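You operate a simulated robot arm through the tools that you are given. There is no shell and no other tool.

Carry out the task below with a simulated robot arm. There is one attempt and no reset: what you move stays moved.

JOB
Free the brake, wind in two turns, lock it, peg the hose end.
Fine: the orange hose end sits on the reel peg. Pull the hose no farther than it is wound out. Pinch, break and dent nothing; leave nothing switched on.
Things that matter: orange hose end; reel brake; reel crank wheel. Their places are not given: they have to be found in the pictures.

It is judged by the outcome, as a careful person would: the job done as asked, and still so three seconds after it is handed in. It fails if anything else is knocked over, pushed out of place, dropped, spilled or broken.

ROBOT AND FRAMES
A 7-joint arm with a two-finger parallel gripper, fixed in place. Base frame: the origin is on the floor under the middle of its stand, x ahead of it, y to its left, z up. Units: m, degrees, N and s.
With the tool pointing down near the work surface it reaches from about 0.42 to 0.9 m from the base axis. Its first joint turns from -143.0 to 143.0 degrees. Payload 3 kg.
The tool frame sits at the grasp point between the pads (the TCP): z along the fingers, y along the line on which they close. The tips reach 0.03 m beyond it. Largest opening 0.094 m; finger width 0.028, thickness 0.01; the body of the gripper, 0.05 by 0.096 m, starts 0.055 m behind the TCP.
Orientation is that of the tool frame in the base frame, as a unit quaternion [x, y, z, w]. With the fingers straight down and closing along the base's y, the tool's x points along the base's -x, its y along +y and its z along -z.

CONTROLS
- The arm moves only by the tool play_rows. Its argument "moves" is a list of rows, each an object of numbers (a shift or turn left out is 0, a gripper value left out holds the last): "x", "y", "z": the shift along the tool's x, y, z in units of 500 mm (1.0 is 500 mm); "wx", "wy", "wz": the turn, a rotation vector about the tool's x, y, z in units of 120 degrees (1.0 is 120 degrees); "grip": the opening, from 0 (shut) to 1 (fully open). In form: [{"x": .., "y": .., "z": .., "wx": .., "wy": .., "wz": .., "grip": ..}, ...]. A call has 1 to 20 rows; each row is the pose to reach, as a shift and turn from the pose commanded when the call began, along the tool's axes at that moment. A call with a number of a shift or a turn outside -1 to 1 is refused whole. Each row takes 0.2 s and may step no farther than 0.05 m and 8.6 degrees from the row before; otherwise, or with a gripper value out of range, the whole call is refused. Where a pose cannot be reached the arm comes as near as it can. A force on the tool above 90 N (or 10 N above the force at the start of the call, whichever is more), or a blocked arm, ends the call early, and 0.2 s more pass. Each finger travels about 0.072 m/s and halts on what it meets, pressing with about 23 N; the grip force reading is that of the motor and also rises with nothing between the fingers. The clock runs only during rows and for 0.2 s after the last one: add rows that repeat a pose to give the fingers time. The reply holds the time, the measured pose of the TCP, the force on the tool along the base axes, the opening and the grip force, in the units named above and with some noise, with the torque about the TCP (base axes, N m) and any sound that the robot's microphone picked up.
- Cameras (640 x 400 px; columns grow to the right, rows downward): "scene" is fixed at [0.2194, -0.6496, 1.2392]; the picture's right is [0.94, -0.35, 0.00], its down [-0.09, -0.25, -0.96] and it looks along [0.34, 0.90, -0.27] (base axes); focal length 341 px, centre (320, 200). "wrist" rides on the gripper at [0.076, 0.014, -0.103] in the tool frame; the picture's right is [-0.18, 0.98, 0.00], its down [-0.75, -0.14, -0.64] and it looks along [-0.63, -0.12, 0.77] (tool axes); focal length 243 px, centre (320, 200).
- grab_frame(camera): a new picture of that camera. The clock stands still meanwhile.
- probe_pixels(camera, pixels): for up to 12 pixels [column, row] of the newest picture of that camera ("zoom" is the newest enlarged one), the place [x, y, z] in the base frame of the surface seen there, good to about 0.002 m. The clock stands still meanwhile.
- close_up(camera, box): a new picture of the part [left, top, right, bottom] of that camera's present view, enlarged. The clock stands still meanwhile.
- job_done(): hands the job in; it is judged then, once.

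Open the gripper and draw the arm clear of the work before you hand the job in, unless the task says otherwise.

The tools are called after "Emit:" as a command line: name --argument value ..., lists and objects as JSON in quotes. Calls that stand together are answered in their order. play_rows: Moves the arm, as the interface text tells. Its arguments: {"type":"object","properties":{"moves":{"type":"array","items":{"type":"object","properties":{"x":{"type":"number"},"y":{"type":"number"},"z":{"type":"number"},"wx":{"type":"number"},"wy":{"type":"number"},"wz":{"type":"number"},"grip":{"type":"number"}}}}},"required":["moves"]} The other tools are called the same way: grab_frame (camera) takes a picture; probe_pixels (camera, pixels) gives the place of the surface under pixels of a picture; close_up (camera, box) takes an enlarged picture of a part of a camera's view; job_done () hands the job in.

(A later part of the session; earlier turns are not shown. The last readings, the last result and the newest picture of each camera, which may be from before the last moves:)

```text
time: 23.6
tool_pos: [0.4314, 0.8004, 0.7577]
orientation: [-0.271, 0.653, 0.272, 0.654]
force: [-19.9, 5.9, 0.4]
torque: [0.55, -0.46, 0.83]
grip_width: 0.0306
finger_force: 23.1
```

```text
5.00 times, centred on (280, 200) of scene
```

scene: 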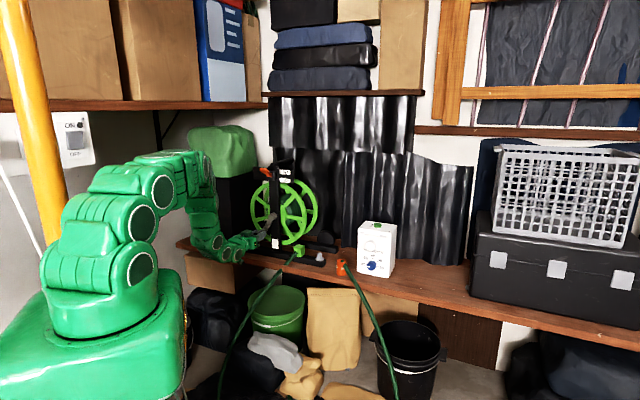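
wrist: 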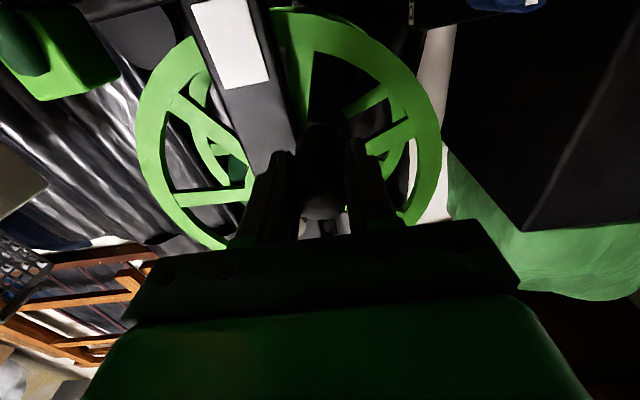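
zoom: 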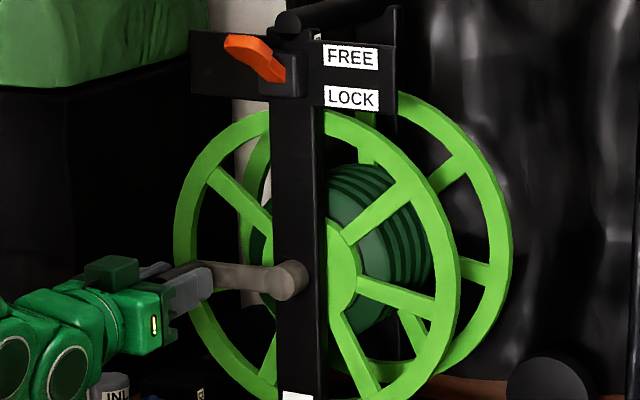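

Winding clockwise keeps drawing the hose strands together (left 68, right 447), so the direction is right. The refit circle (centre u −0.175, z 0.759, r 0.0887) agrees with the hub probe; I continue about 90° on it.

Emit:
play_rows --moves '[{"y": 0.0053, "x": -0.02232, "z": -0.0014}, {"y": -0.00026, "x": -0.0496, "z": -0.0014}, {"y": -0.01, "x": -0.07568, "z": -0.0014}, {"y": -0.0237, "x": -0.0999, "z": -0.0014}, {"y": -0.04104, "x": -0.12168, "z": -0.0014}, {"y": -0.06156, "x": -0.1405, "z": -0.0014}, {"y": -0.08478, "x": -0.15586, "z": -0.0014}, {"y": -0.1101, "x": -0.1674, "z": -0.0014}, {"y": -0.13694, "x": -0.17484, "z": -0.0014}, {"y": -0.16458, "x": -0.178, "z": -0.0014}]'

Emit:
close_up --camera "scene" --box '[224, 160, 336, 240]'

```text
time: 25.8
tool_pos: [0.488, 0.741, 0.8488]
orientation: [-0.271, 0.653, 0.271, 0.653]
force: [-0.4, 4.5, -18.6]
torque: [-0.04, 0.03, 0.51]
grip_width: 0.0307
finger_force: 22.8
```

```text
5.00 times, centred on (280, 200) of scene
```

zoom: 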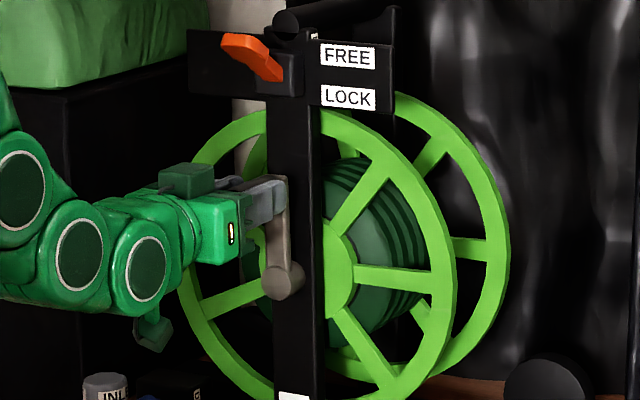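

At the top the tool feels 18.6 N downward, so the true radius is slightly smaller; refit gives r≈0.0869 with centre u −0.176, z 0.758. I continue about 100° down the right side.

Emit:
play_rows --moves '[{"y": -0.02718, "x": 0.0086}, {"y": -0.05382, "x": 0.0145}, {"y": -0.07918, "x": 0.0245}, {"y": -0.10268, "x": 0.03834}, {"y": -0.12374, "x": 0.05568}, {"y": -0.1418, "x": 0.0761}, {"y": -0.15646, "x": 0.0991}, {"y": -0.16734, "x": 0.12412}, {"y": -0.17416, "x": 0.15052}, {"y": -0.17678, "x": 0.17766}, {"y": -0.1751, "x": 0.20488}]'

Emit:
grab_frame --camera "scene"

Emit:
close_up --camera "scene" --box '[224, 160, 336, 240]'

```text
time: 28.2
tool_pos: [0.5513, 0.679, 0.7473]
orientation: [-0.27, 0.653, 0.271, 0.654]
force: [-2.6, 1.8, 1.3]
torque: [0.56, -0.52, 1.11]
grip_width: 0.0304
finger_force: 22.7
```

```text
taken
```

scene: 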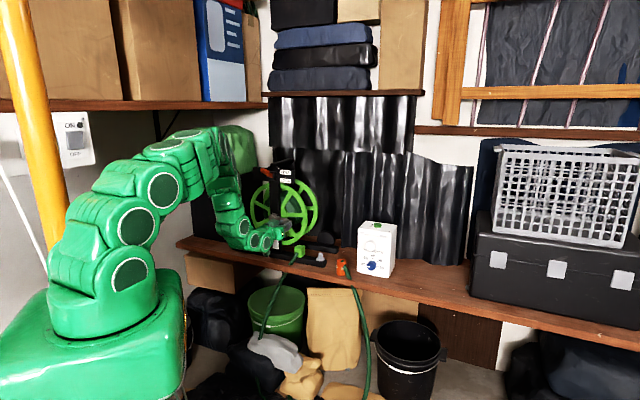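

```text
5.00 times, centred on (280, 200) of scene
```

zoom: 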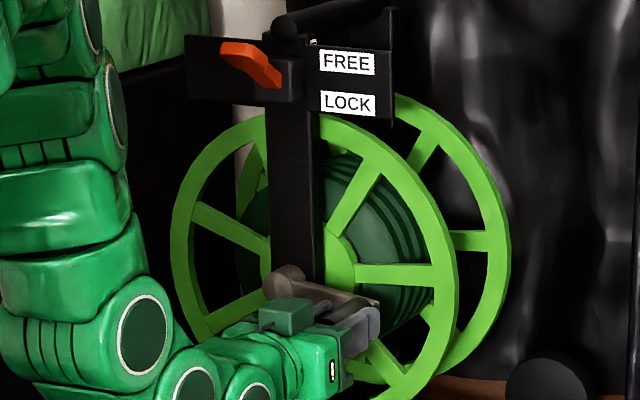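

Forces are near zero now, but the board seems shifted by about a pixel relative to before; I check whether the reel's base moved by comparing the same close-up as at the start.

Emit:
close_up --camera "scene" --box '[230, 205, 326, 265]'

Emit:
close_up --camera "scene" --box '[240, 160, 336, 220]'

Emit:
close_up --camera "scene" --box '[200, 230, 472, 400]'

```text
6.67 times, centred on (278, 235) of scene
```

zoom: 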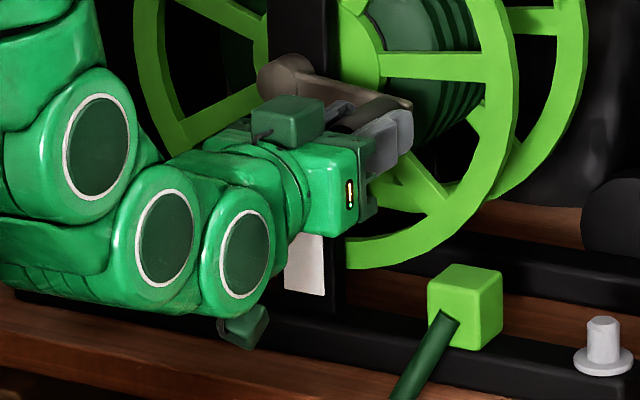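

```text
6.67 times, centred on (288, 190) of scene
```

zoom: 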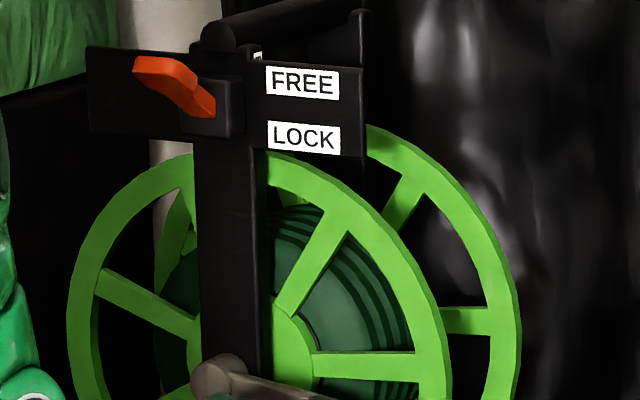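

```text
2.35 times, centred on (336, 315) of scene
```

zoom: 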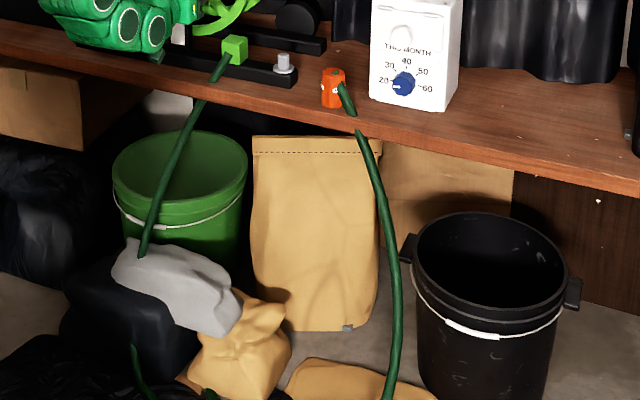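

The peg, cube and card all appear about 3–4 zoom pixels right and down of the start, so the reel seems to have slid a few millimetres. I probe the same features to measure the shift.

Emit:
close_up --camera "scene" --box '[230, 205, 326, 265]'

Emit:
probe_pixels --camera "zoom" --pixels '[[303, 265], [468, 278], [453, 313], [602, 325], [602, 368], [330, 250]]'

Emit:
close_up --camera "scene" --box '[310, 235, 390, 285]'

Emit:
probe_pixels --camera "zoom" --pixels '[[75, 175], [75, 150], [75, 215], [250, 250], [120, 230]]'

```text
6.67 times, centred on (278, 235) of scene
```

zoom: 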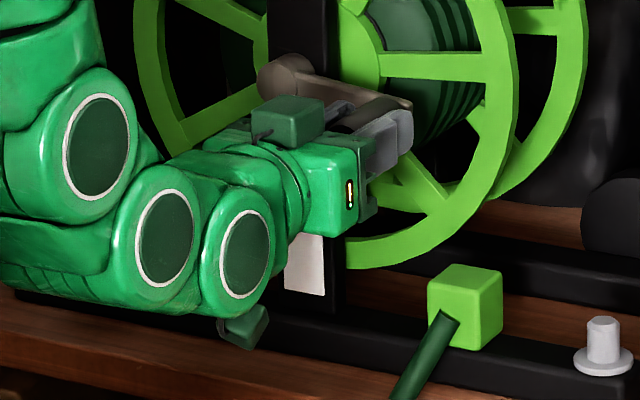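

```text
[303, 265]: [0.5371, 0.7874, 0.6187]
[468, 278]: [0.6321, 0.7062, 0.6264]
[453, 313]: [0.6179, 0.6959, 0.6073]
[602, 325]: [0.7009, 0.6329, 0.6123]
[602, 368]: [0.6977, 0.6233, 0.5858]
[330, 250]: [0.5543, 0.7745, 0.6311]
```

```text
8.00 times, centred on (350, 260) of scene
```

zoom: 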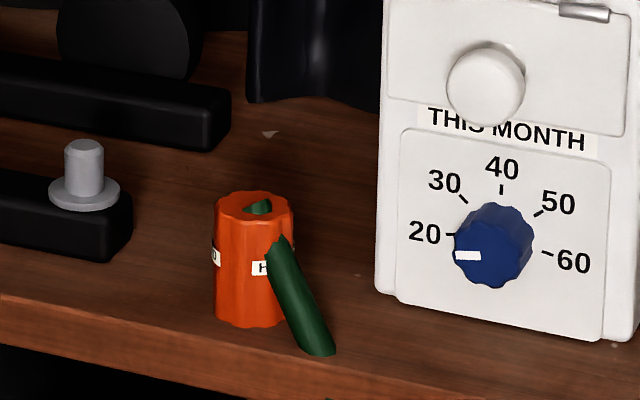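

```text
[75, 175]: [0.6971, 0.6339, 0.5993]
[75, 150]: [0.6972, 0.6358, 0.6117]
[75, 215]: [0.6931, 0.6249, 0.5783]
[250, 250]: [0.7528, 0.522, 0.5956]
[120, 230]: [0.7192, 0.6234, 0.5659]
```

The reel base has slid about 6 mm toward −y (cube 0.7131→0.7062, peg 0.6386→0.6329), so I must keep forces low. I continue in shorter segments with r=0.0865 from here, checking force after each.

Emit:
play_rows --moves '[{"y": 0.00586, "x": 0.0268}, {"y": 0.0158, "x": 0.05206}, {"y": 0.02958, "x": 0.07544}, {"y": 0.04686, "x": 0.0964}, {"y": 0.06718, "x": 0.11438}, {"y": 0.09008, "x": 0.12898}]'

Emit:
close_up --camera "scene" --box '[230, 205, 326, 265]'

```text
time: 29.6
tool_pos: [0.5181, 0.7115, 0.6808]
orientation: [-0.272, 0.653, 0.271, 0.653]
force: [-13.4, -8.8, 8.7]
torque: [0.21, -0.22, 1.07]
grip_width: 0.0308
finger_force: 23.3
```

```text
6.67 times, centred on (278, 235) of scene
```

zoom: 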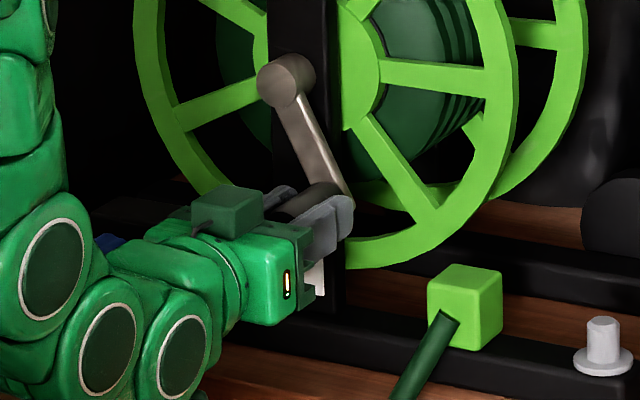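

The tool reads −16 N along the axle and about 9 N inward, so I correct 1 mm back and 2 mm inward and continue another ~55° through the bottom.

Emit:
play_rows --moves '[{"y": 0.01202, "x": 0.0016, "z": -0.002}, {"y": 0.0374, "x": 0.0106, "z": -0.002}, {"y": 0.06388, "x": 0.0155, "z": -0.002}, {"y": 0.0908, "x": 0.0162, "z": -0.002}, {"y": 0.1175, "x": 0.0127, "z": -0.002}, {"y": 0.14332, "x": 0.00504, "z": -0.002}, {"y": 0.16762, "x": -0.00654, "z": -0.002}]'

Emit:
close_up --camera "scene" --box '[230, 205, 326, 265]'

```text
time: 31.2
tool_pos: [0.4599, 0.7689, 0.683]
orientation: [-0.271, 0.653, 0.271, 0.653]
force: [-6.5, -6.8, -6.9]
torque: [-0.15, 0.2, 0.71]
grip_width: 0.0302
finger_force: 23.0
```

```text
6.67 times, centred on (278, 235) of scene
```

zoom: 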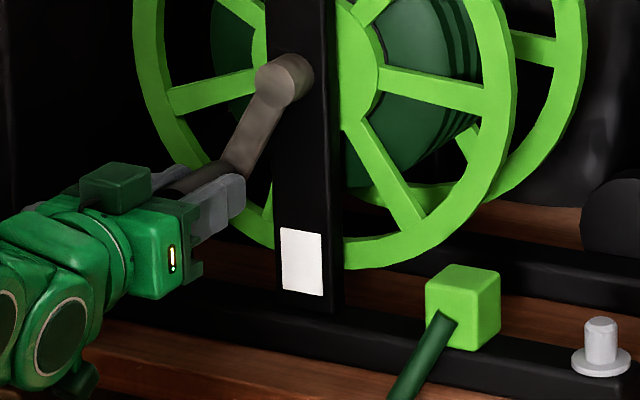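

One full turn is nearly done (crank back to its 30° place); forces are under 10 N. I correct slightly (0.7 mm back, ~1 mm outward) and continue 63° up the left side.

Emit:
play_rows --moves '[{"y": 0.02344, "x": -0.0137, "z": -0.0014}, {"y": 0.0432, "x": -0.03246, "z": -0.0014}, {"y": 0.0598, "x": -0.05408, "z": -0.0014}, {"y": 0.0728, "x": -0.078, "z": -0.0014}, {"y": 0.08188, "x": -0.10368, "z": -0.0014}, {"y": 0.08684, "x": -0.13048, "z": -0.0014}, {"y": 0.08756, "x": -0.1577, "z": -0.0014}]'

Emit:
close_up --camera "scene" --box '[200, 230, 472, 400]'

Emit:
close_up --camera "scene" --box '[230, 205, 326, 265]'

```text
time: 32.8
tool_pos: [0.4278, 0.799, 0.7632]
orientation: [-0.271, 0.653, 0.271, 0.653]
force: [6.1, -9.6, -3.2]
torque: [0.08, -0.1, 0.77]
grip_width: 0.0304
finger_force: 23.2
```

```text
2.35 times, centred on (336, 315) of scene
```

zoom: 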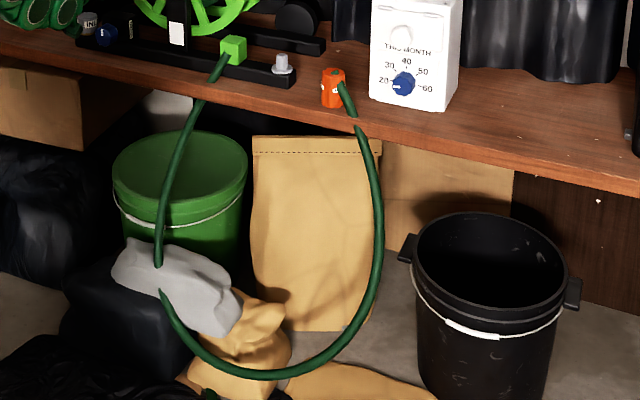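

```text
6.67 times, centred on (278, 235) of scene
```

zoom: 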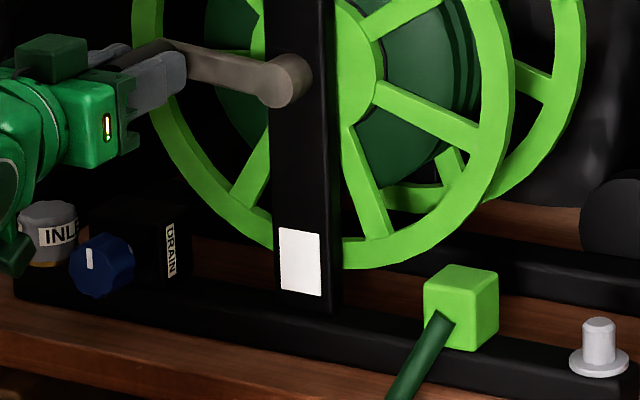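

Hose loop is shrinking properly and still has plenty of slack. I probe the reel's features again to track its position before going on.

Emit:
probe_pixels --camera "zoom" --pixels '[[300, 262], [462, 278], [447, 313], [598, 327], [598, 370], [50, 215], [97, 265]]'

```text
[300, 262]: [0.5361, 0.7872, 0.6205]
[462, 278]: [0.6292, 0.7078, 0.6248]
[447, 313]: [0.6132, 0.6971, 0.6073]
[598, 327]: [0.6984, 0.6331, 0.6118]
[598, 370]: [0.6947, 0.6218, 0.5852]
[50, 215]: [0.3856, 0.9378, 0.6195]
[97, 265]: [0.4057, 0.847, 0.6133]
```

Cube and peg show the reel about 5 mm toward the base from its start, which I can nudge back later. I continue over the top with a slightly smaller radius to keep forces low.

Emit:
play_rows --moves '[{"y": -0.0069, "x": -0.026}, {"y": -0.01456, "x": -0.05182}, {"y": -0.02614, "x": -0.07612}, {"y": -0.0414, "x": -0.09832}, {"y": -0.05994, "x": -0.11784}, {"y": -0.0813, "x": -0.13424}, {"y": -0.10496, "x": -0.14708}, {"y": -0.13034, "x": -0.15608}, {"y": -0.15682, "x": -0.16098}]'

```text
time: 34.8
tool_pos: [0.483, 0.7453, 0.8416]
orientation: [-0.271, 0.654, 0.27, 0.653]
force: [-3.5, -1.3, -13.0]
torque: [-0.42, 0.43, 0.42]
grip_width: 0.0303
finger_force: 22.7
```

At the top 13 N downward remains, so the true radius is closer to 0.0845. I continue about 98° down the right side with that radius.

Emit:
play_rows --moves '[{"y": -0.02498, "x": 0.0045}, {"y": -0.05128, "x": 0.00796}, {"y": -0.0767, "x": 0.01548}, {"y": -0.10064, "x": 0.0269}, {"y": -0.1225, "x": 0.04192}, {"y": -0.14174, "x": 0.06018}, {"y": -0.15788, "x": 0.08122}, {"y": -0.17052, "x": 0.10452}, {"y": -0.17938, "x": 0.12952}, {"y": -0.18422, "x": 0.1556}, {"y": -0.1849, "x": 0.1821}]'

Emit:
close_up --camera "scene" --box '[230, 205, 326, 265]'

Emit:
close_up --camera "scene" --box '[200, 230, 472, 400]'

```text
time: 37.2
tool_pos: [0.5491, 0.6783, 0.7521]
orientation: [-0.271, 0.653, 0.271, 0.653]
force: [-0.9, 20.0, 2.2]
torque: [-0.03, 0.09, 0.52]
grip_width: 0.0304
finger_force: 23.5
```

```text
6.67 times, centred on (278, 235) of scene
```

zoom: 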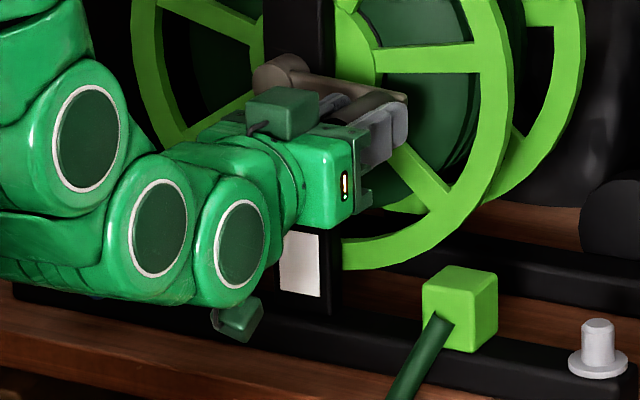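

```text
2.35 times, centred on (336, 315) of scene
```

zoom: 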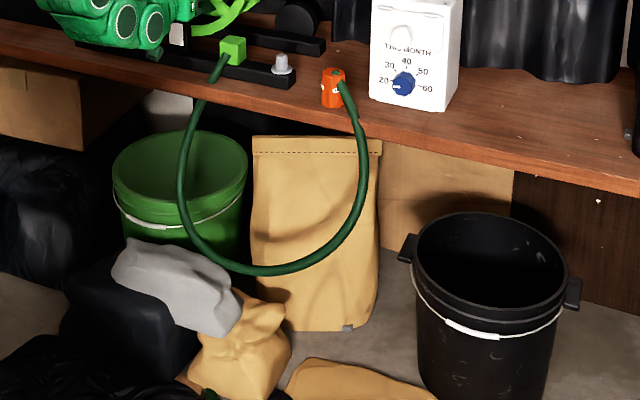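

Nearly 1¾ turns; force shows the tool pulling the reel toward the base (f +13 N) and 15 N inward. I correct both and run the next 45°, pressing slightly forward to ease the reel back.

Emit:
play_rows --moves '[{"y": 0.00744, "x": 0.02314, "z": 0.002}, {"y": 0.01446, "x": 0.04848, "z": 0.003}, {"y": 0.02538, "x": 0.07242, "z": 0.0036}, {"y": 0.03988, "x": 0.09434, "z": 0.0042}, {"y": 0.05766, "x": 0.11374, "z": 0.005}]'

Emit:
close_up --camera "scene" --box '[230, 205, 326, 265]'

```text
time: 38.4
tool_pos: [0.53, 0.7006, 0.6936]
orientation: [-0.271, 0.654, 0.271, 0.653]
force: [-5.7, -7.7, 1.2]
torque: [0.59, -0.57, -0.07]
grip_width: 0.0304
finger_force: 23.1
```

```text
6.67 times, centred on (278, 235) of scene
```

zoom: 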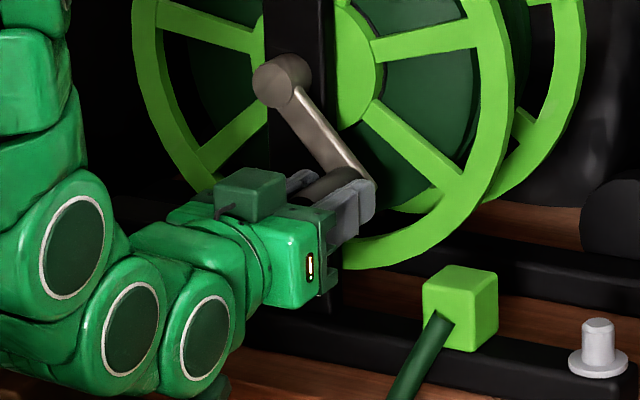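

Forces are small now (radial ~1 N, −9.5 N along the axle, i.e. pushing the reel back). I finish the last ~46° to complete the second turn.

Emit:
play_rows --moves '[{"y": 0.02058, "x": 0.01636, "z": 0.0004}, {"y": 0.04346, "x": 0.02932, "z": 0.0008}, {"y": 0.0681, "x": 0.03852, "z": 0.0012}, {"y": 0.09388, "x": 0.04378, "z": 0.0016}, {"y": 0.12308, "x": 0.0448, "z": 0.002}, {"y": 0.12308, "x": 0.0448, "z": 0.002}]'

Emit:
close_up --camera "scene" --box '[230, 205, 326, 265]'

Emit:
probe_pixels --camera "zoom" --pixels '[[463, 278], [599, 326], [598, 370]]'

Emit:
close_up --camera "scene" --box '[200, 230, 472, 400]'

```text
time: 39.8
tool_pos: [0.4865, 0.7461, 0.6718]
orientation: [-0.272, 0.653, 0.272, 0.652]
force: [1.3, 1.7, -19.1]
torque: [-0.32, 0.34, -0.71]
grip_width: 0.0302
finger_force: 23.0
```

```text
6.67 times, centred on (278, 235) of scene
```

zoom: 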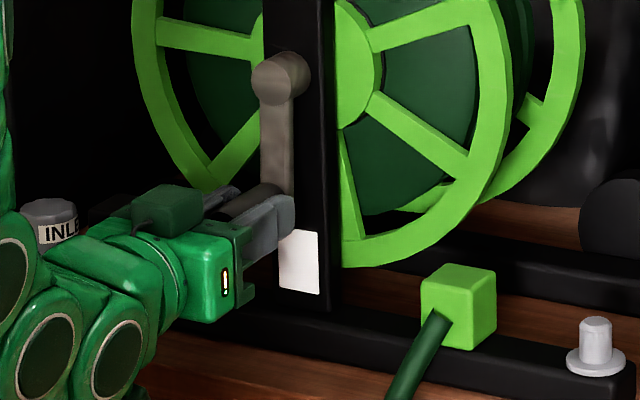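

```text
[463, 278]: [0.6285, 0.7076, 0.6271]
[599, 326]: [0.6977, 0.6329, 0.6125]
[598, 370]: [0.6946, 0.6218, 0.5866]
```

```text
2.35 times, centred on (336, 315) of scene
```

zoom: 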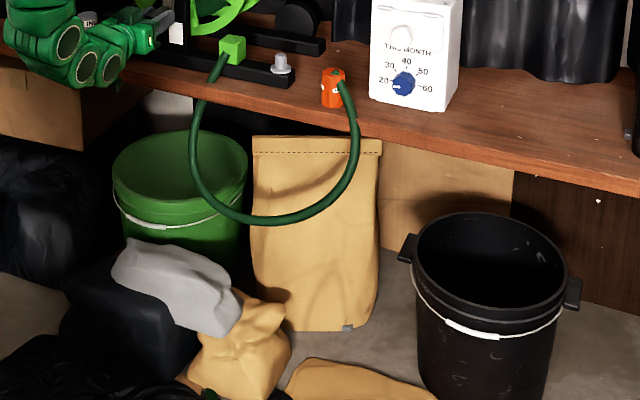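

Two full turns are done: the crank hangs at its starting angle, and there is no tangential force (−0.3 N), so it should not run back. I lower 3.5 mm to remove the vertical 19 N, then press forward a little at a time to slide the reel back the ~6 mm it crept.

Emit:
play_rows --moves '[{"x": 0.0035}, {"x": 0.007}, {"x": 0.007, "z": 0.002}, {"x": 0.007, "z": 0.004}, {"x": 0.007, "z": 0.006}, {"x": 0.007, "z": 0.006}]'

Emit:
close_up --camera "scene" --box '[230, 205, 326, 265]'

Emit:
probe_pixels --camera "zoom" --pixels '[[463, 278], [599, 326], [598, 370]]'

```text
time: 41.2
tool_pos: [0.4901, 0.7474, 0.6707]
orientation: [-0.27, 0.652, 0.271, 0.654]
force: [-7.2, -8.2, 18.0]
torque: [0.01, -0.05, 0.21]
grip_width: 0.0304
finger_force: 22.8
```

```text
6.67 times, centred on (278, 235) of scene
```

zoom: 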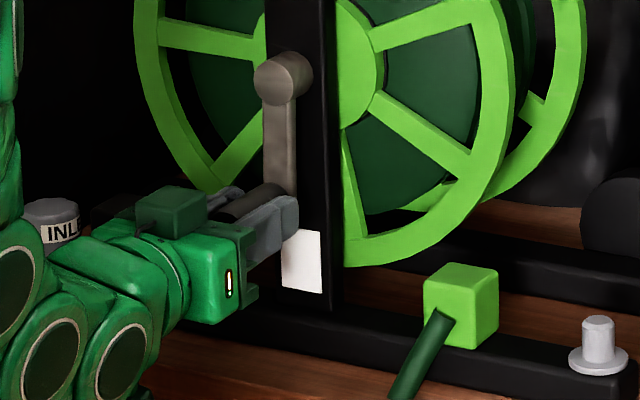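

```text
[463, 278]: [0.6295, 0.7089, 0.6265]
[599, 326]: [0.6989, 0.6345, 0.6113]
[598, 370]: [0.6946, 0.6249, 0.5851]
```

The reel slid forward about 2 mm with only 11 N. I take out the vertical load (raise 1.7 mm) and push 4 mm further in small steps.

Emit:
play_rows --moves '[{"x": -0.0034}, {"x": -0.0034, "z": 0.002}, {"x": -0.0034, "z": 0.004}, {"x": -0.0034, "z": 0.006}, {"x": -0.0034, "z": 0.008}, {"x": -0.0034, "z": 0.008}]'

Emit:
close_up --camera "scene" --box '[230, 205, 326, 265]'

Emit:
probe_pixels --camera "zoom" --pixels '[[465, 276], [600, 323], [598, 366], [302, 260]]'

```text
time: 42.6
tool_pos: [0.4923, 0.7499, 0.6709]
orientation: [-0.271, 0.654, 0.27, 0.653]
force: [-8.6, -6.4, -11.6]
torque: [-0.36, 0.33, 0.03]
grip_width: 0.0301
finger_force: 23.1
```

```text
6.67 times, centred on (278, 235) of scene
```

zoom: 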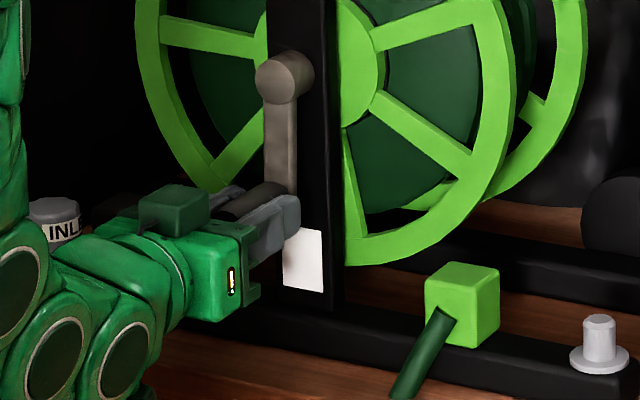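

```text
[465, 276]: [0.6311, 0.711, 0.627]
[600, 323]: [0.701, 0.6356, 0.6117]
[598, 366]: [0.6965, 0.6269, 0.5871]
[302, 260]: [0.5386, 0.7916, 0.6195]
```

Within about 2 mm of the start now. One more 2 mm push with the vertical load trimmed.

Emit:
play_rows --moves '[{"x": 0.002}, {"x": 0.002, "z": 0.002}, {"x": 0.002, "z": 0.004}, {"x": 0.002, "z": 0.004}]'

Emit:
close_up --camera "scene" --box '[230, 205, 326, 265]'

Emit:
probe_pixels --camera "zoom" --pixels '[[466, 275], [600, 323], [600, 366], [302, 258]]'

```text
time: 43.6
tool_pos: [0.495, 0.7521, 0.6698]
orientation: [-0.27, 0.653, 0.271, 0.654]
force: [-6.9, -8.1, -9.9]
torque: [0.0, 0.03, 0.11]
grip_width: 0.0301
finger_force: 23.2
```

```text
6.67 times, centred on (278, 235) of scene
```

zoom: 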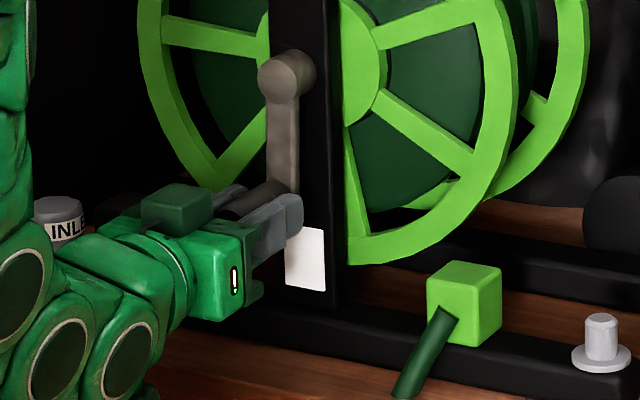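

```text
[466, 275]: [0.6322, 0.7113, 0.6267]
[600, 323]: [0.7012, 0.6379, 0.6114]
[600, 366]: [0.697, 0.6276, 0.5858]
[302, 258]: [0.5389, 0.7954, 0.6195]
```

The reel is back within about 1–2 mm of its start. I release the handle and back straight out, then check that the crank does not run back.

Emit:
play_rows --moves '[{"x": 0.0015, "z": -0.002}, {"x": 0.0015, "z": -0.002, "grip": 1}, {"x": 0.0015, "z": -0.002, "grip": 1}, {"x": 0.0015, "z": -0.002, "grip": 1}, {"x": 0.0015, "z": -0.002, "grip": 1}, {"x": 0.0015, "z": -0.04, "grip": 1}, {"x": 0.0015, "z": -0.1, "grip": 1}, {"x": 0.0015, "z": -0.17, "grip": 1}, {"x": 0.0015, "z": -0.24, "grip": 1}, {"x": 0.0015, "z": -0.3, "grip": 1}]'

Emit:
grab_frame --camera "wrist"

Emit:
close_up --camera "scene" --box '[220, 150, 420, 290]'

```text
time: 45.8
tool_pos: [0.3857, 0.645, 0.6705]
orientation: [-0.271, 0.653, 0.272, 0.653]
force: [-0.1, -0.4, -0.1]
torque: [-0.01, 0.01, 0.03]
grip_width: 0.0939
finger_force: 0.1
```

```text
taken
```

wrist: 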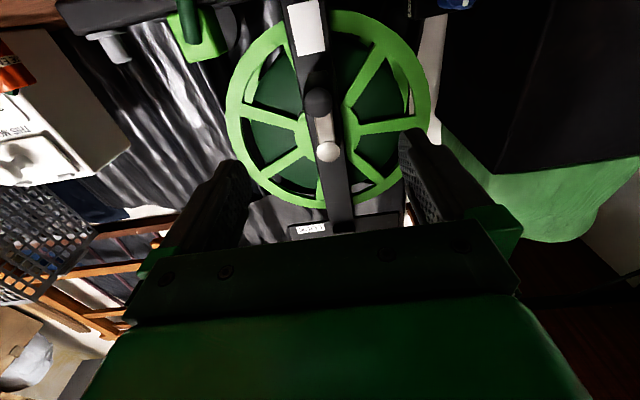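

```text
2.86 times, centred on (320, 220) of scene
```

zoom: 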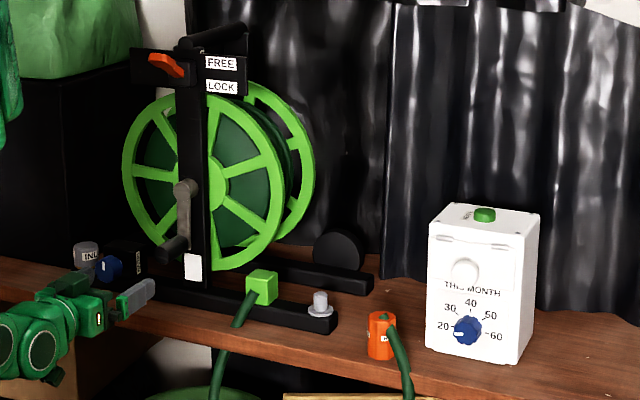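

The crank stays put at the bottom and the loop is shorter. Now the brake: I close the fingers, rise to above the lever (z≈1.02) while staying back, to push it down to LOCK.

Emit:
play_rows --moves '[{"x": -0.07, "y": -0.003, "grip": 0}, {"x": -0.14, "y": -0.006, "grip": 0}, {"x": -0.21, "y": -0.006, "grip": 0}, {"x": -0.28, "y": -0.006, "grip": 0}, {"x": -0.35, "y": -0.006, "grip": 0}, {"x": -0.42, "y": -0.006, "grip": 0}, {"x": -0.49, "y": -0.006, "grip": 0}, {"x": -0.56, "y": -0.006, "grip": 0}, {"x": -0.63, "y": -0.006, "grip": 0}, {"x": -0.71, "y": -0.006, "grip": 0}, {"x": -0.71, "y": -0.006, "grip": 0}]'

Emit:
close_up --camera "scene" --box '[224, 140, 320, 200]'

Emit:
grab_frame --camera "wrist"

```text
time: 48.2
tool_pos: [0.3892, 0.6417, 1.0258]
orientation: [-0.271, 0.654, 0.271, 0.652]
force: [-0.5, -0.3, 0.9]
torque: [-0.01, -0.01, -0.01]
grip_width: 0.0
finger_force: 23.1
```

```text
6.67 times, centred on (272, 170) of scene
```

zoom: 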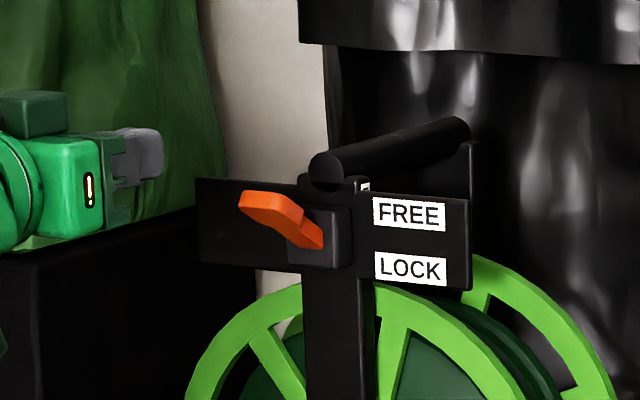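

```text
taken
```

wrist: 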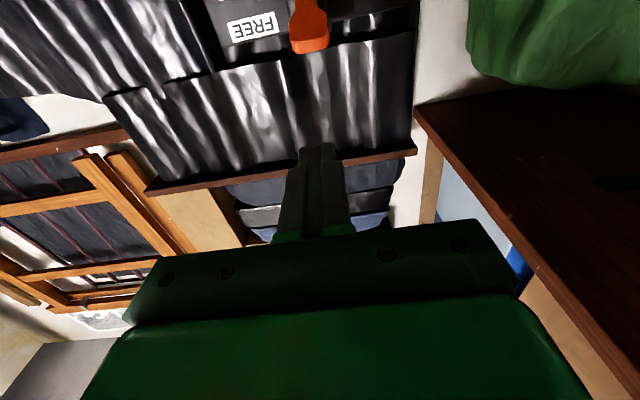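

I probe the lever tip and pivot from the wrist view to set the push-down path.

Emit:
probe_pixels --camera "wrist" --pixels '[[310, 47], [310, 35], [300, 47], [320, 42], [308, 15], [305, 5]]'

```text
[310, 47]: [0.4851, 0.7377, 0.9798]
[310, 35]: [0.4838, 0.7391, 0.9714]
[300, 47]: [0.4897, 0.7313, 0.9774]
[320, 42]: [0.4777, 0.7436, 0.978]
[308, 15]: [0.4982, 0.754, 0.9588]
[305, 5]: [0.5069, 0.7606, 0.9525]
```

Lever tip is at about (0.485,0.738,0.98), directly ahead and below the closed fingers. I move forward over it, then press down in 10 mm steps to about z 0.95.

Emit:
play_rows --moves '[{"z": 0.06}, {"z": 0.12}, {"z": 0.18}, {"z": 0.224}, {"z": 0.224, "x": 0.02}, {"z": 0.224, "x": 0.04}, {"z": 0.224, "x": 0.06}, {"z": 0.224, "x": 0.08}, {"z": 0.224, "x": 0.1}, {"z": 0.224, "x": 0.12}, {"z": 0.224, "x": 0.14}, {"z": 0.224, "x": 0.15}]'

Emit:
close_up --camera "scene" --box '[224, 150, 320, 210]'

```text
time: 50.8
tool_pos: [0.4682, 0.7224, 0.9491]
orientation: [-0.271, 0.653, 0.271, 0.653]
force: [1.0, -0.3, 0.8]
torque: [0.02, -0.01, 0.03]
grip_width: 0.0002
finger_force: 22.7
```

```text
6.67 times, centred on (272, 180) of scene
```

zoom: 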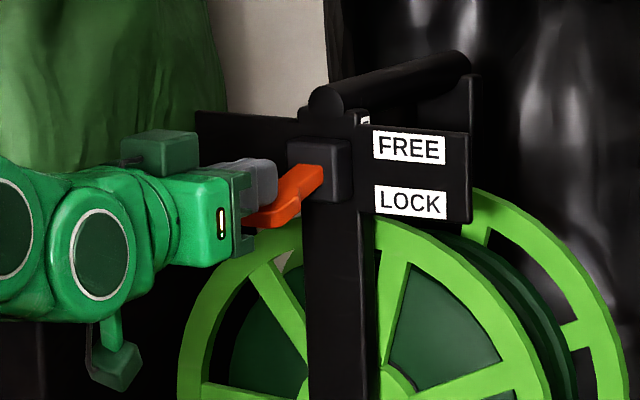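

The lever is past level and moving down with no force. I press on in 5 mm steps toward its lower stop.

Emit:
play_rows --moves '[{"x": 0.01}, {"x": 0.02}, {"x": 0.03}, {"x": 0.04}, {"x": 0.04}]'

Emit:
close_up --camera "scene" --box '[224, 150, 320, 210]'

```text
time: 52.0
tool_pos: [0.4692, 0.7225, 0.928]
orientation: [-0.271, 0.653, 0.271, 0.653]
force: [0.3, -0.4, 0.2]
torque: [-0.01, -0.03, 0.02]
grip_width: 0.0
finger_force: 22.9
```

```text
6.67 times, centred on (272, 180) of scene
```

zoom: 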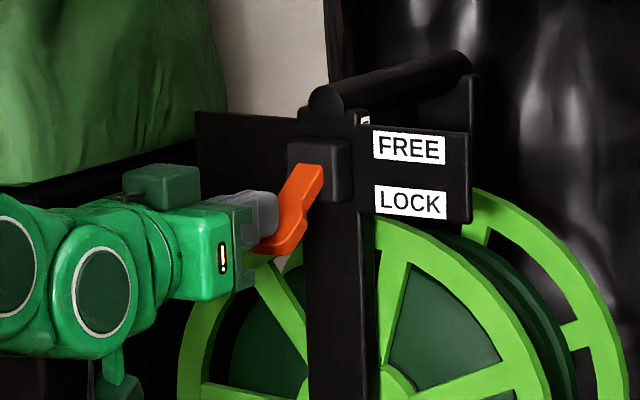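

The lever is nearly where it was at LOCK; I go on in 3 mm steps until the stop is felt.

Emit:
play_rows --moves '[{"x": 0.006}, {"x": 0.012}, {"x": 0.012}]'

Emit:
close_up --camera "scene" --box '[224, 150, 320, 210]'

```text
time: 52.8
tool_pos: [0.469, 0.7223, 0.9251]
orientation: [-0.27, 0.652, 0.273, 0.654]
force: [-12.1, -24.0, 40.4]
torque: [0.49, -0.73, -0.16]
grip_width: 0.0
finger_force: 22.8
```

```text
6.67 times, centred on (272, 180) of scene
```

zoom: 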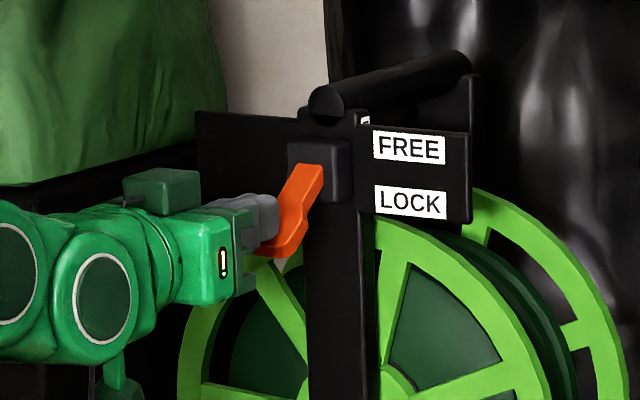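

The stop is reached (40 N up on the tool). I ease up at once and back away, then check the lever and the reel.

Emit:
play_rows --moves '[{"x": -0.012}, {"x": -0.03, "z": -0.02}, {"x": -0.04, "z": -0.08}, {"x": -0.04, "z": -0.15}, {"x": -0.04, "z": -0.22}, {"x": -0.04, "z": -0.28}]'

Emit:
close_up --camera "scene" --box '[240, 160, 336, 220]'

Emit:
close_up --camera "scene" --box '[230, 205, 326, 265]'

Emit:
probe_pixels --camera "zoom" --pixels '[[466, 275], [600, 323], [600, 366], [302, 258]]'

```text
time: 54.2
tool_pos: [0.3693, 0.62, 0.9433]
orientation: [-0.271, 0.653, 0.271, 0.653]
force: [0.0, 1.0, 0.0]
torque: [-0.03, 0.02, 0.04]
grip_width: 0.0
finger_force: 23.8
```

```text
6.67 times, centred on (288, 190) of scene
```

zoom: 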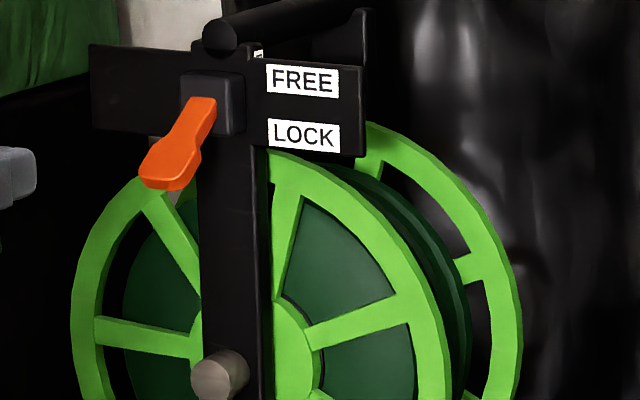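

```text
6.67 times, centred on (278, 235) of scene
```

zoom: 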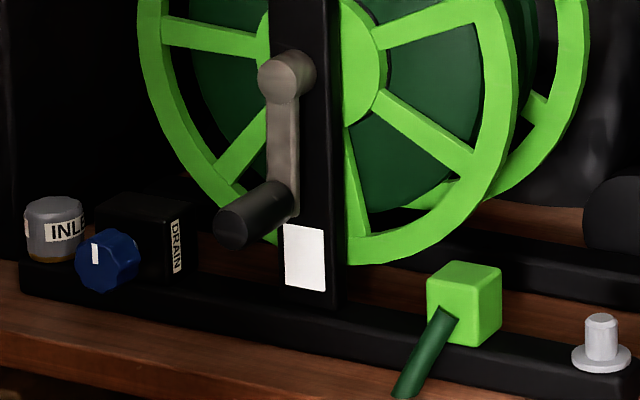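

```text
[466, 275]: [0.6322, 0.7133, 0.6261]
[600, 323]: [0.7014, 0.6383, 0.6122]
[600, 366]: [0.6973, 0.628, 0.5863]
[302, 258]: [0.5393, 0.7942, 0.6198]
```

LOCK matches the starting lever position, the reel is within ~1 mm of its start, and the crank is at the same angle. Now for the hose end: I pitch the tool down and swing right in front of the bench, opening the gripper, to look at the hose end and peg from above.

Emit:
play_rows --moves '[{"x": 0.01, "y": -0.043, "z": 0.003, "wy": 0.0625, "grip": 0.8}, {"x": 0.02, "y": -0.086, "z": 0.006, "wy": 0.125, "grip": 0.8}, {"x": 0.03, "y": -0.128, "z": 0.01, "wy": 0.1875, "grip": 0.8}, {"x": 0.04, "y": -0.171, "z": 0.013, "wy": 0.25, "grip": 0.8}, {"x": 0.05, "y": -0.214, "z": 0.016, "wy": 0.3125, "grip": 0.8}, {"x": 0.06, "y": -0.257, "z": 0.02, "wy": 0.375, "grip": 0.8}, {"x": 0.07, "y": -0.3, "z": 0.023, "wy": 0.4375, "grip": 0.8}, {"x": 0.08, "y": -0.343, "z": 0.026, "wy": 0.5, "grip": 0.8}, {"x": 0.09, "y": -0.386, "z": 0.03, "wy": 0.5625, "grip": 0.8}, {"x": 0.1, "y": -0.428, "z": 0.033, "wy": 0.625, "grip": 0.8}, {"x": 0.11, "y": -0.471, "z": 0.036, "wy": 0.6875, "grip": 0.8}, {"x": 0.12, "y": -0.514, "z": 0.04, "wy": 0.75, "grip": 0.8}, {"x": 0.12, "y": -0.514, "z": 0.04, "wy": 0.75, "grip": 0.8}]'

Emit:
grab_frame --camera "wrist"

Emit:
grab_frame --camera "scene"

```text
time: 57.0
tool_pos: [0.5678, 0.4572, 0.8826]
orientation: [-0.384, 0.923, 0.0, 0.0]
force: [-0.1, -0.2, 0.6]
torque: [0.0, 0.0, -0.04]
grip_width: 0.0751
finger_force: 0.1
```

```text
taken
```

wrist: 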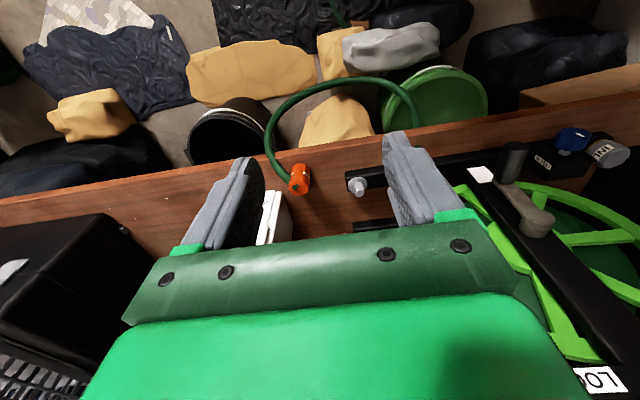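

```text
taken
```

scene: 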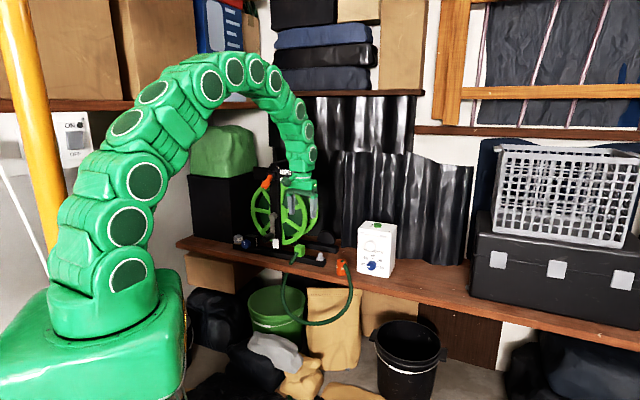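

The hose end is at (299,178) with its hose leaving to the image's left, and the peg at (356,185). I enlarge and probe both.

Emit:
close_up --camera "wrist" --box '[230, 130, 390, 230]'

Emit:
probe_pixels --camera "zoom" --pixels '[[270, 235], [285, 170], [250, 215], [300, 215], [220, 190], [200, 150], [500, 215], [510, 238], [475, 225], [155, 280], [205, 340], [160, 340]]'

```text
4.00 times, centred on (310, 180) of wrist
```

zoom: 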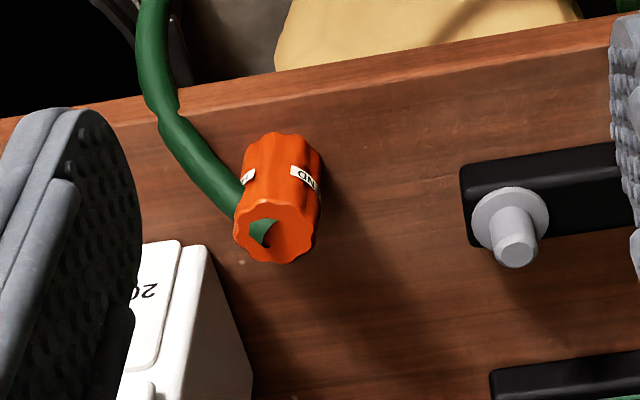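

```text
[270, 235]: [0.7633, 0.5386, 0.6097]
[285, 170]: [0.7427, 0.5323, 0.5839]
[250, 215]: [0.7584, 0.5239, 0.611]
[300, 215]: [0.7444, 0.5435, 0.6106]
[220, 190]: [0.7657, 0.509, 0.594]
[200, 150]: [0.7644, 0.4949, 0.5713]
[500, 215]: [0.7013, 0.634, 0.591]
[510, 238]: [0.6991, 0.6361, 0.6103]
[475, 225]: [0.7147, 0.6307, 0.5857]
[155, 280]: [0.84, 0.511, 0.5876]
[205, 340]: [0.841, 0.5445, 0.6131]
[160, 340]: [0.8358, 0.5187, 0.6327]
```

The hose end's axis is at about (0.759,0.540), top z 0.61, hose leaving toward −y; the peg is near (0.70,0.638), and the meter box edge is at x≈0.835. These are 0.93–0.95 m out, so I will reach with the tool tilted 45° toward +y, closing along x; first I yaw 40° and move over.

Emit:
play_rows --moves '[{"x": -0.017, "y": -0.044, "z": 0.027, "wz": -0.0555}, {"x": -0.034, "y": -0.088, "z": 0.054, "wz": -0.111}, {"x": -0.051, "y": -0.132, "z": 0.08, "wz": -0.1665}, {"x": -0.069, "y": -0.176, "z": 0.107, "wz": -0.222}, {"x": -0.086, "y": -0.22, "z": 0.134, "wz": -0.2775}, {"x": -0.103, "y": -0.264, "z": 0.16, "wz": -0.333}, {"x": -0.103, "y": -0.264, "z": 0.16, "wz": -0.333}]'

Emit:
grab_frame --camera "wrist"

```text
time: 58.6
tool_pos: [0.6972, 0.399, 0.8045]
orientation: [-0.676, 0.737, 0.0, 0.0]
force: [-0.6, 0.4, -0.1]
torque: [0.01, 0.01, 0.03]
grip_width: 0.0753
finger_force: 0.0
```

```text
taken
```

wrist: 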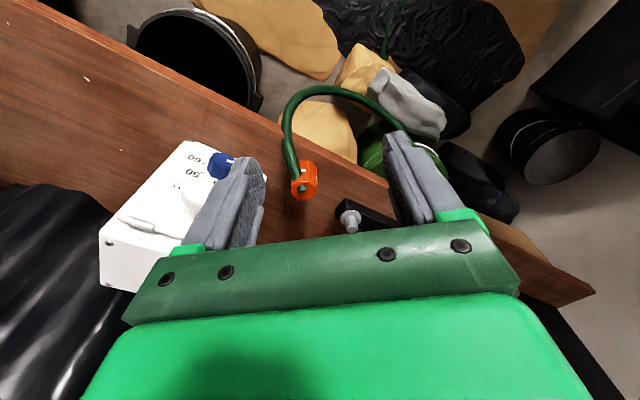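

Now a good view of the hose end at (303,180) and peg at (350,220). I enlarge and probe for precise axes.

Emit:
close_up --camera "wrist" --box '[260, 140, 388, 240]'

Emit:
probe_pixels --camera "zoom" --pixels '[[210, 215], [185, 245], [240, 235], [180, 205], [250, 200], [215, 255], [455, 400], [450, 345], [420, 330], [480, 350], [450, 310], [455, 385]]'

```text
4.00 times, centred on (324, 190) of wrist
```

zoom: 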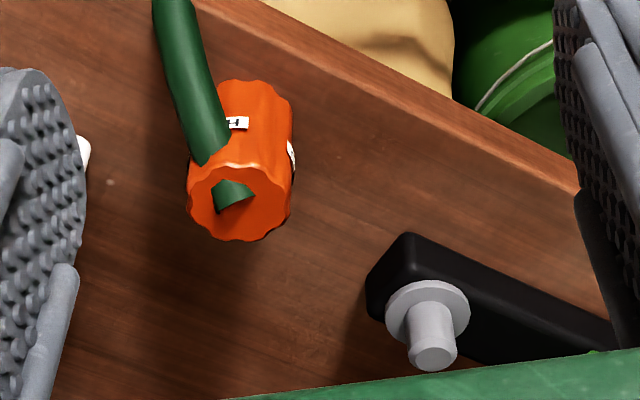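

```text
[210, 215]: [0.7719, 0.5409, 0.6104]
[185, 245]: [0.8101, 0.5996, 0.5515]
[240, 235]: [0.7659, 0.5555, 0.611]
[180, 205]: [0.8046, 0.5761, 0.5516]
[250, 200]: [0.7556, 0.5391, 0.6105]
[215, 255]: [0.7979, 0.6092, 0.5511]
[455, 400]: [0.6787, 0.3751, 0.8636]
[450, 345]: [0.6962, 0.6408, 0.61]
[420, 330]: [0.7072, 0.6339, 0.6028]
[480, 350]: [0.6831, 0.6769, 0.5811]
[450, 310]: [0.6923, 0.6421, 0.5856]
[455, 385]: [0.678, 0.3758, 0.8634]
```

Hose end axis is at about (0.7597,0.539), top z 0.6105. I probe the peg's top face and flange more densely.

Emit:
probe_pixels --camera "zoom" --pixels '[[433, 357], [425, 355], [442, 355], [433, 364], [433, 349], [395, 312], [462, 305], [428, 288], [410, 335], [433, 335]]'

Emit:
close_up --camera "wrist" --box '[330, 200, 378, 236]'

```text
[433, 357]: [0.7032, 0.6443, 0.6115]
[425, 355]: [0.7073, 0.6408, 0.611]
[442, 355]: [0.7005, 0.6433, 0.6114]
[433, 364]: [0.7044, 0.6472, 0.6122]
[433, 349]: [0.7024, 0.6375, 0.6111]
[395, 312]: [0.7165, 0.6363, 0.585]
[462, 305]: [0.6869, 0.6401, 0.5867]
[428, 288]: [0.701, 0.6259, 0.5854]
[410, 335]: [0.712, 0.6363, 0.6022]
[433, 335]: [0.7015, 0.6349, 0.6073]
```

```text
11.11 times, centred on (354, 218) of wrist
```

zoom: 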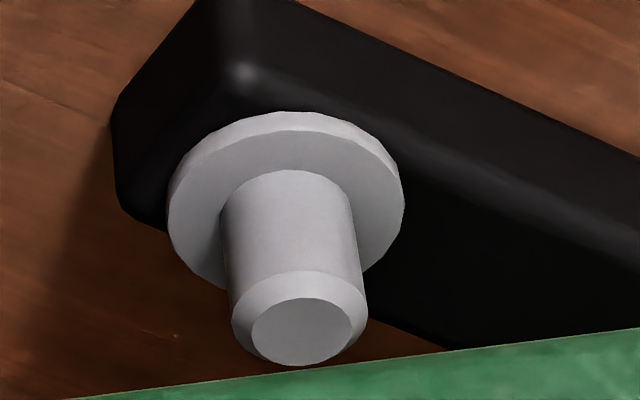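

The peg has a chamfered top centred at about (300,332) in this zoom. I probe it and the flange rim.

Emit:
probe_pixels --camera "zoom" --pixels '[[300, 332], [260, 335], [345, 328], [300, 305], [300, 355], [180, 220], [395, 205], [290, 145], [200, 165], [360, 150], [215, 265], [385, 250]]'

```text
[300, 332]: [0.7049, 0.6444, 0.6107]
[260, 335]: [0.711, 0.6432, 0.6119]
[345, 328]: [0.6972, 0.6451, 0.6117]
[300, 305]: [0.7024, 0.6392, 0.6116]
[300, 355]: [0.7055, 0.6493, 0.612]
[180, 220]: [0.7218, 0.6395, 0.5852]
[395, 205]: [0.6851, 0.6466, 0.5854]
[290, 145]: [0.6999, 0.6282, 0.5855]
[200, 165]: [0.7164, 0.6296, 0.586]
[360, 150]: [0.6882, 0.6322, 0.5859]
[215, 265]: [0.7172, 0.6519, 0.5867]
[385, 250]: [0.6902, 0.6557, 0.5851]
```

The peg axis is at about (0.704,0.644), flange top z 0.5855, peg top z 0.612. I tilt the tool 45° and move to a pre-grasp 0.12 m back along the approach line to the hose end.

Emit:
play_rows --moves '[{"x": -0.02, "y": -0.0167, "z": 0.042, "wy": -0.0625}, {"x": -0.04, "y": -0.0334, "z": 0.084, "wy": -0.125}, {"x": -0.06, "y": -0.05, "z": 0.1265, "wy": -0.1875}, {"x": -0.08, "y": -0.0667, "z": 0.169, "wy": -0.25}, {"x": -0.1, "y": -0.0834, "z": 0.211, "wy": -0.3125}, {"x": -0.1202, "y": -0.1001, "z": 0.253, "wy": -0.375}, {"x": -0.1202, "y": -0.1001, "z": 0.253, "wy": -0.375}, {"x": -0.1202, "y": -0.1001, "z": 0.253, "wy": -0.375}]'

Emit:
grab_frame --camera "wrist"

Emit:
close_up --camera "scene" --box '[260, 200, 420, 300]'

```text
time: 60.4
tool_pos: [0.7513, 0.4561, 0.6777]
orientation: [-0.624, 0.681, 0.259, 0.282]
force: [0.4, 0.7, -0.9]
torque: [-0.01, -0.01, -0.01]
grip_width: 0.0753
finger_force: 0.1
```

```text
taken
```

wrist: 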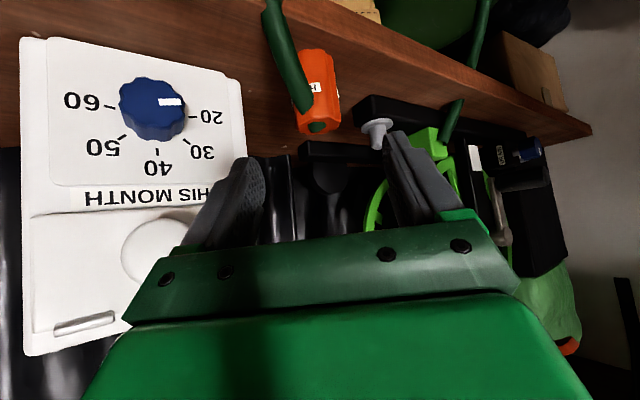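

```text
4.00 times, centred on (340, 250) of scene
```

zoom: 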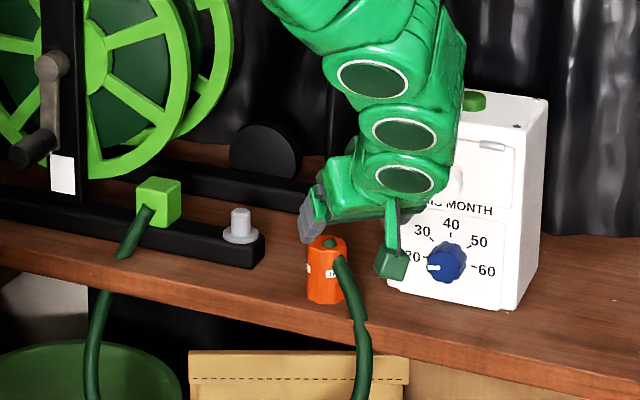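

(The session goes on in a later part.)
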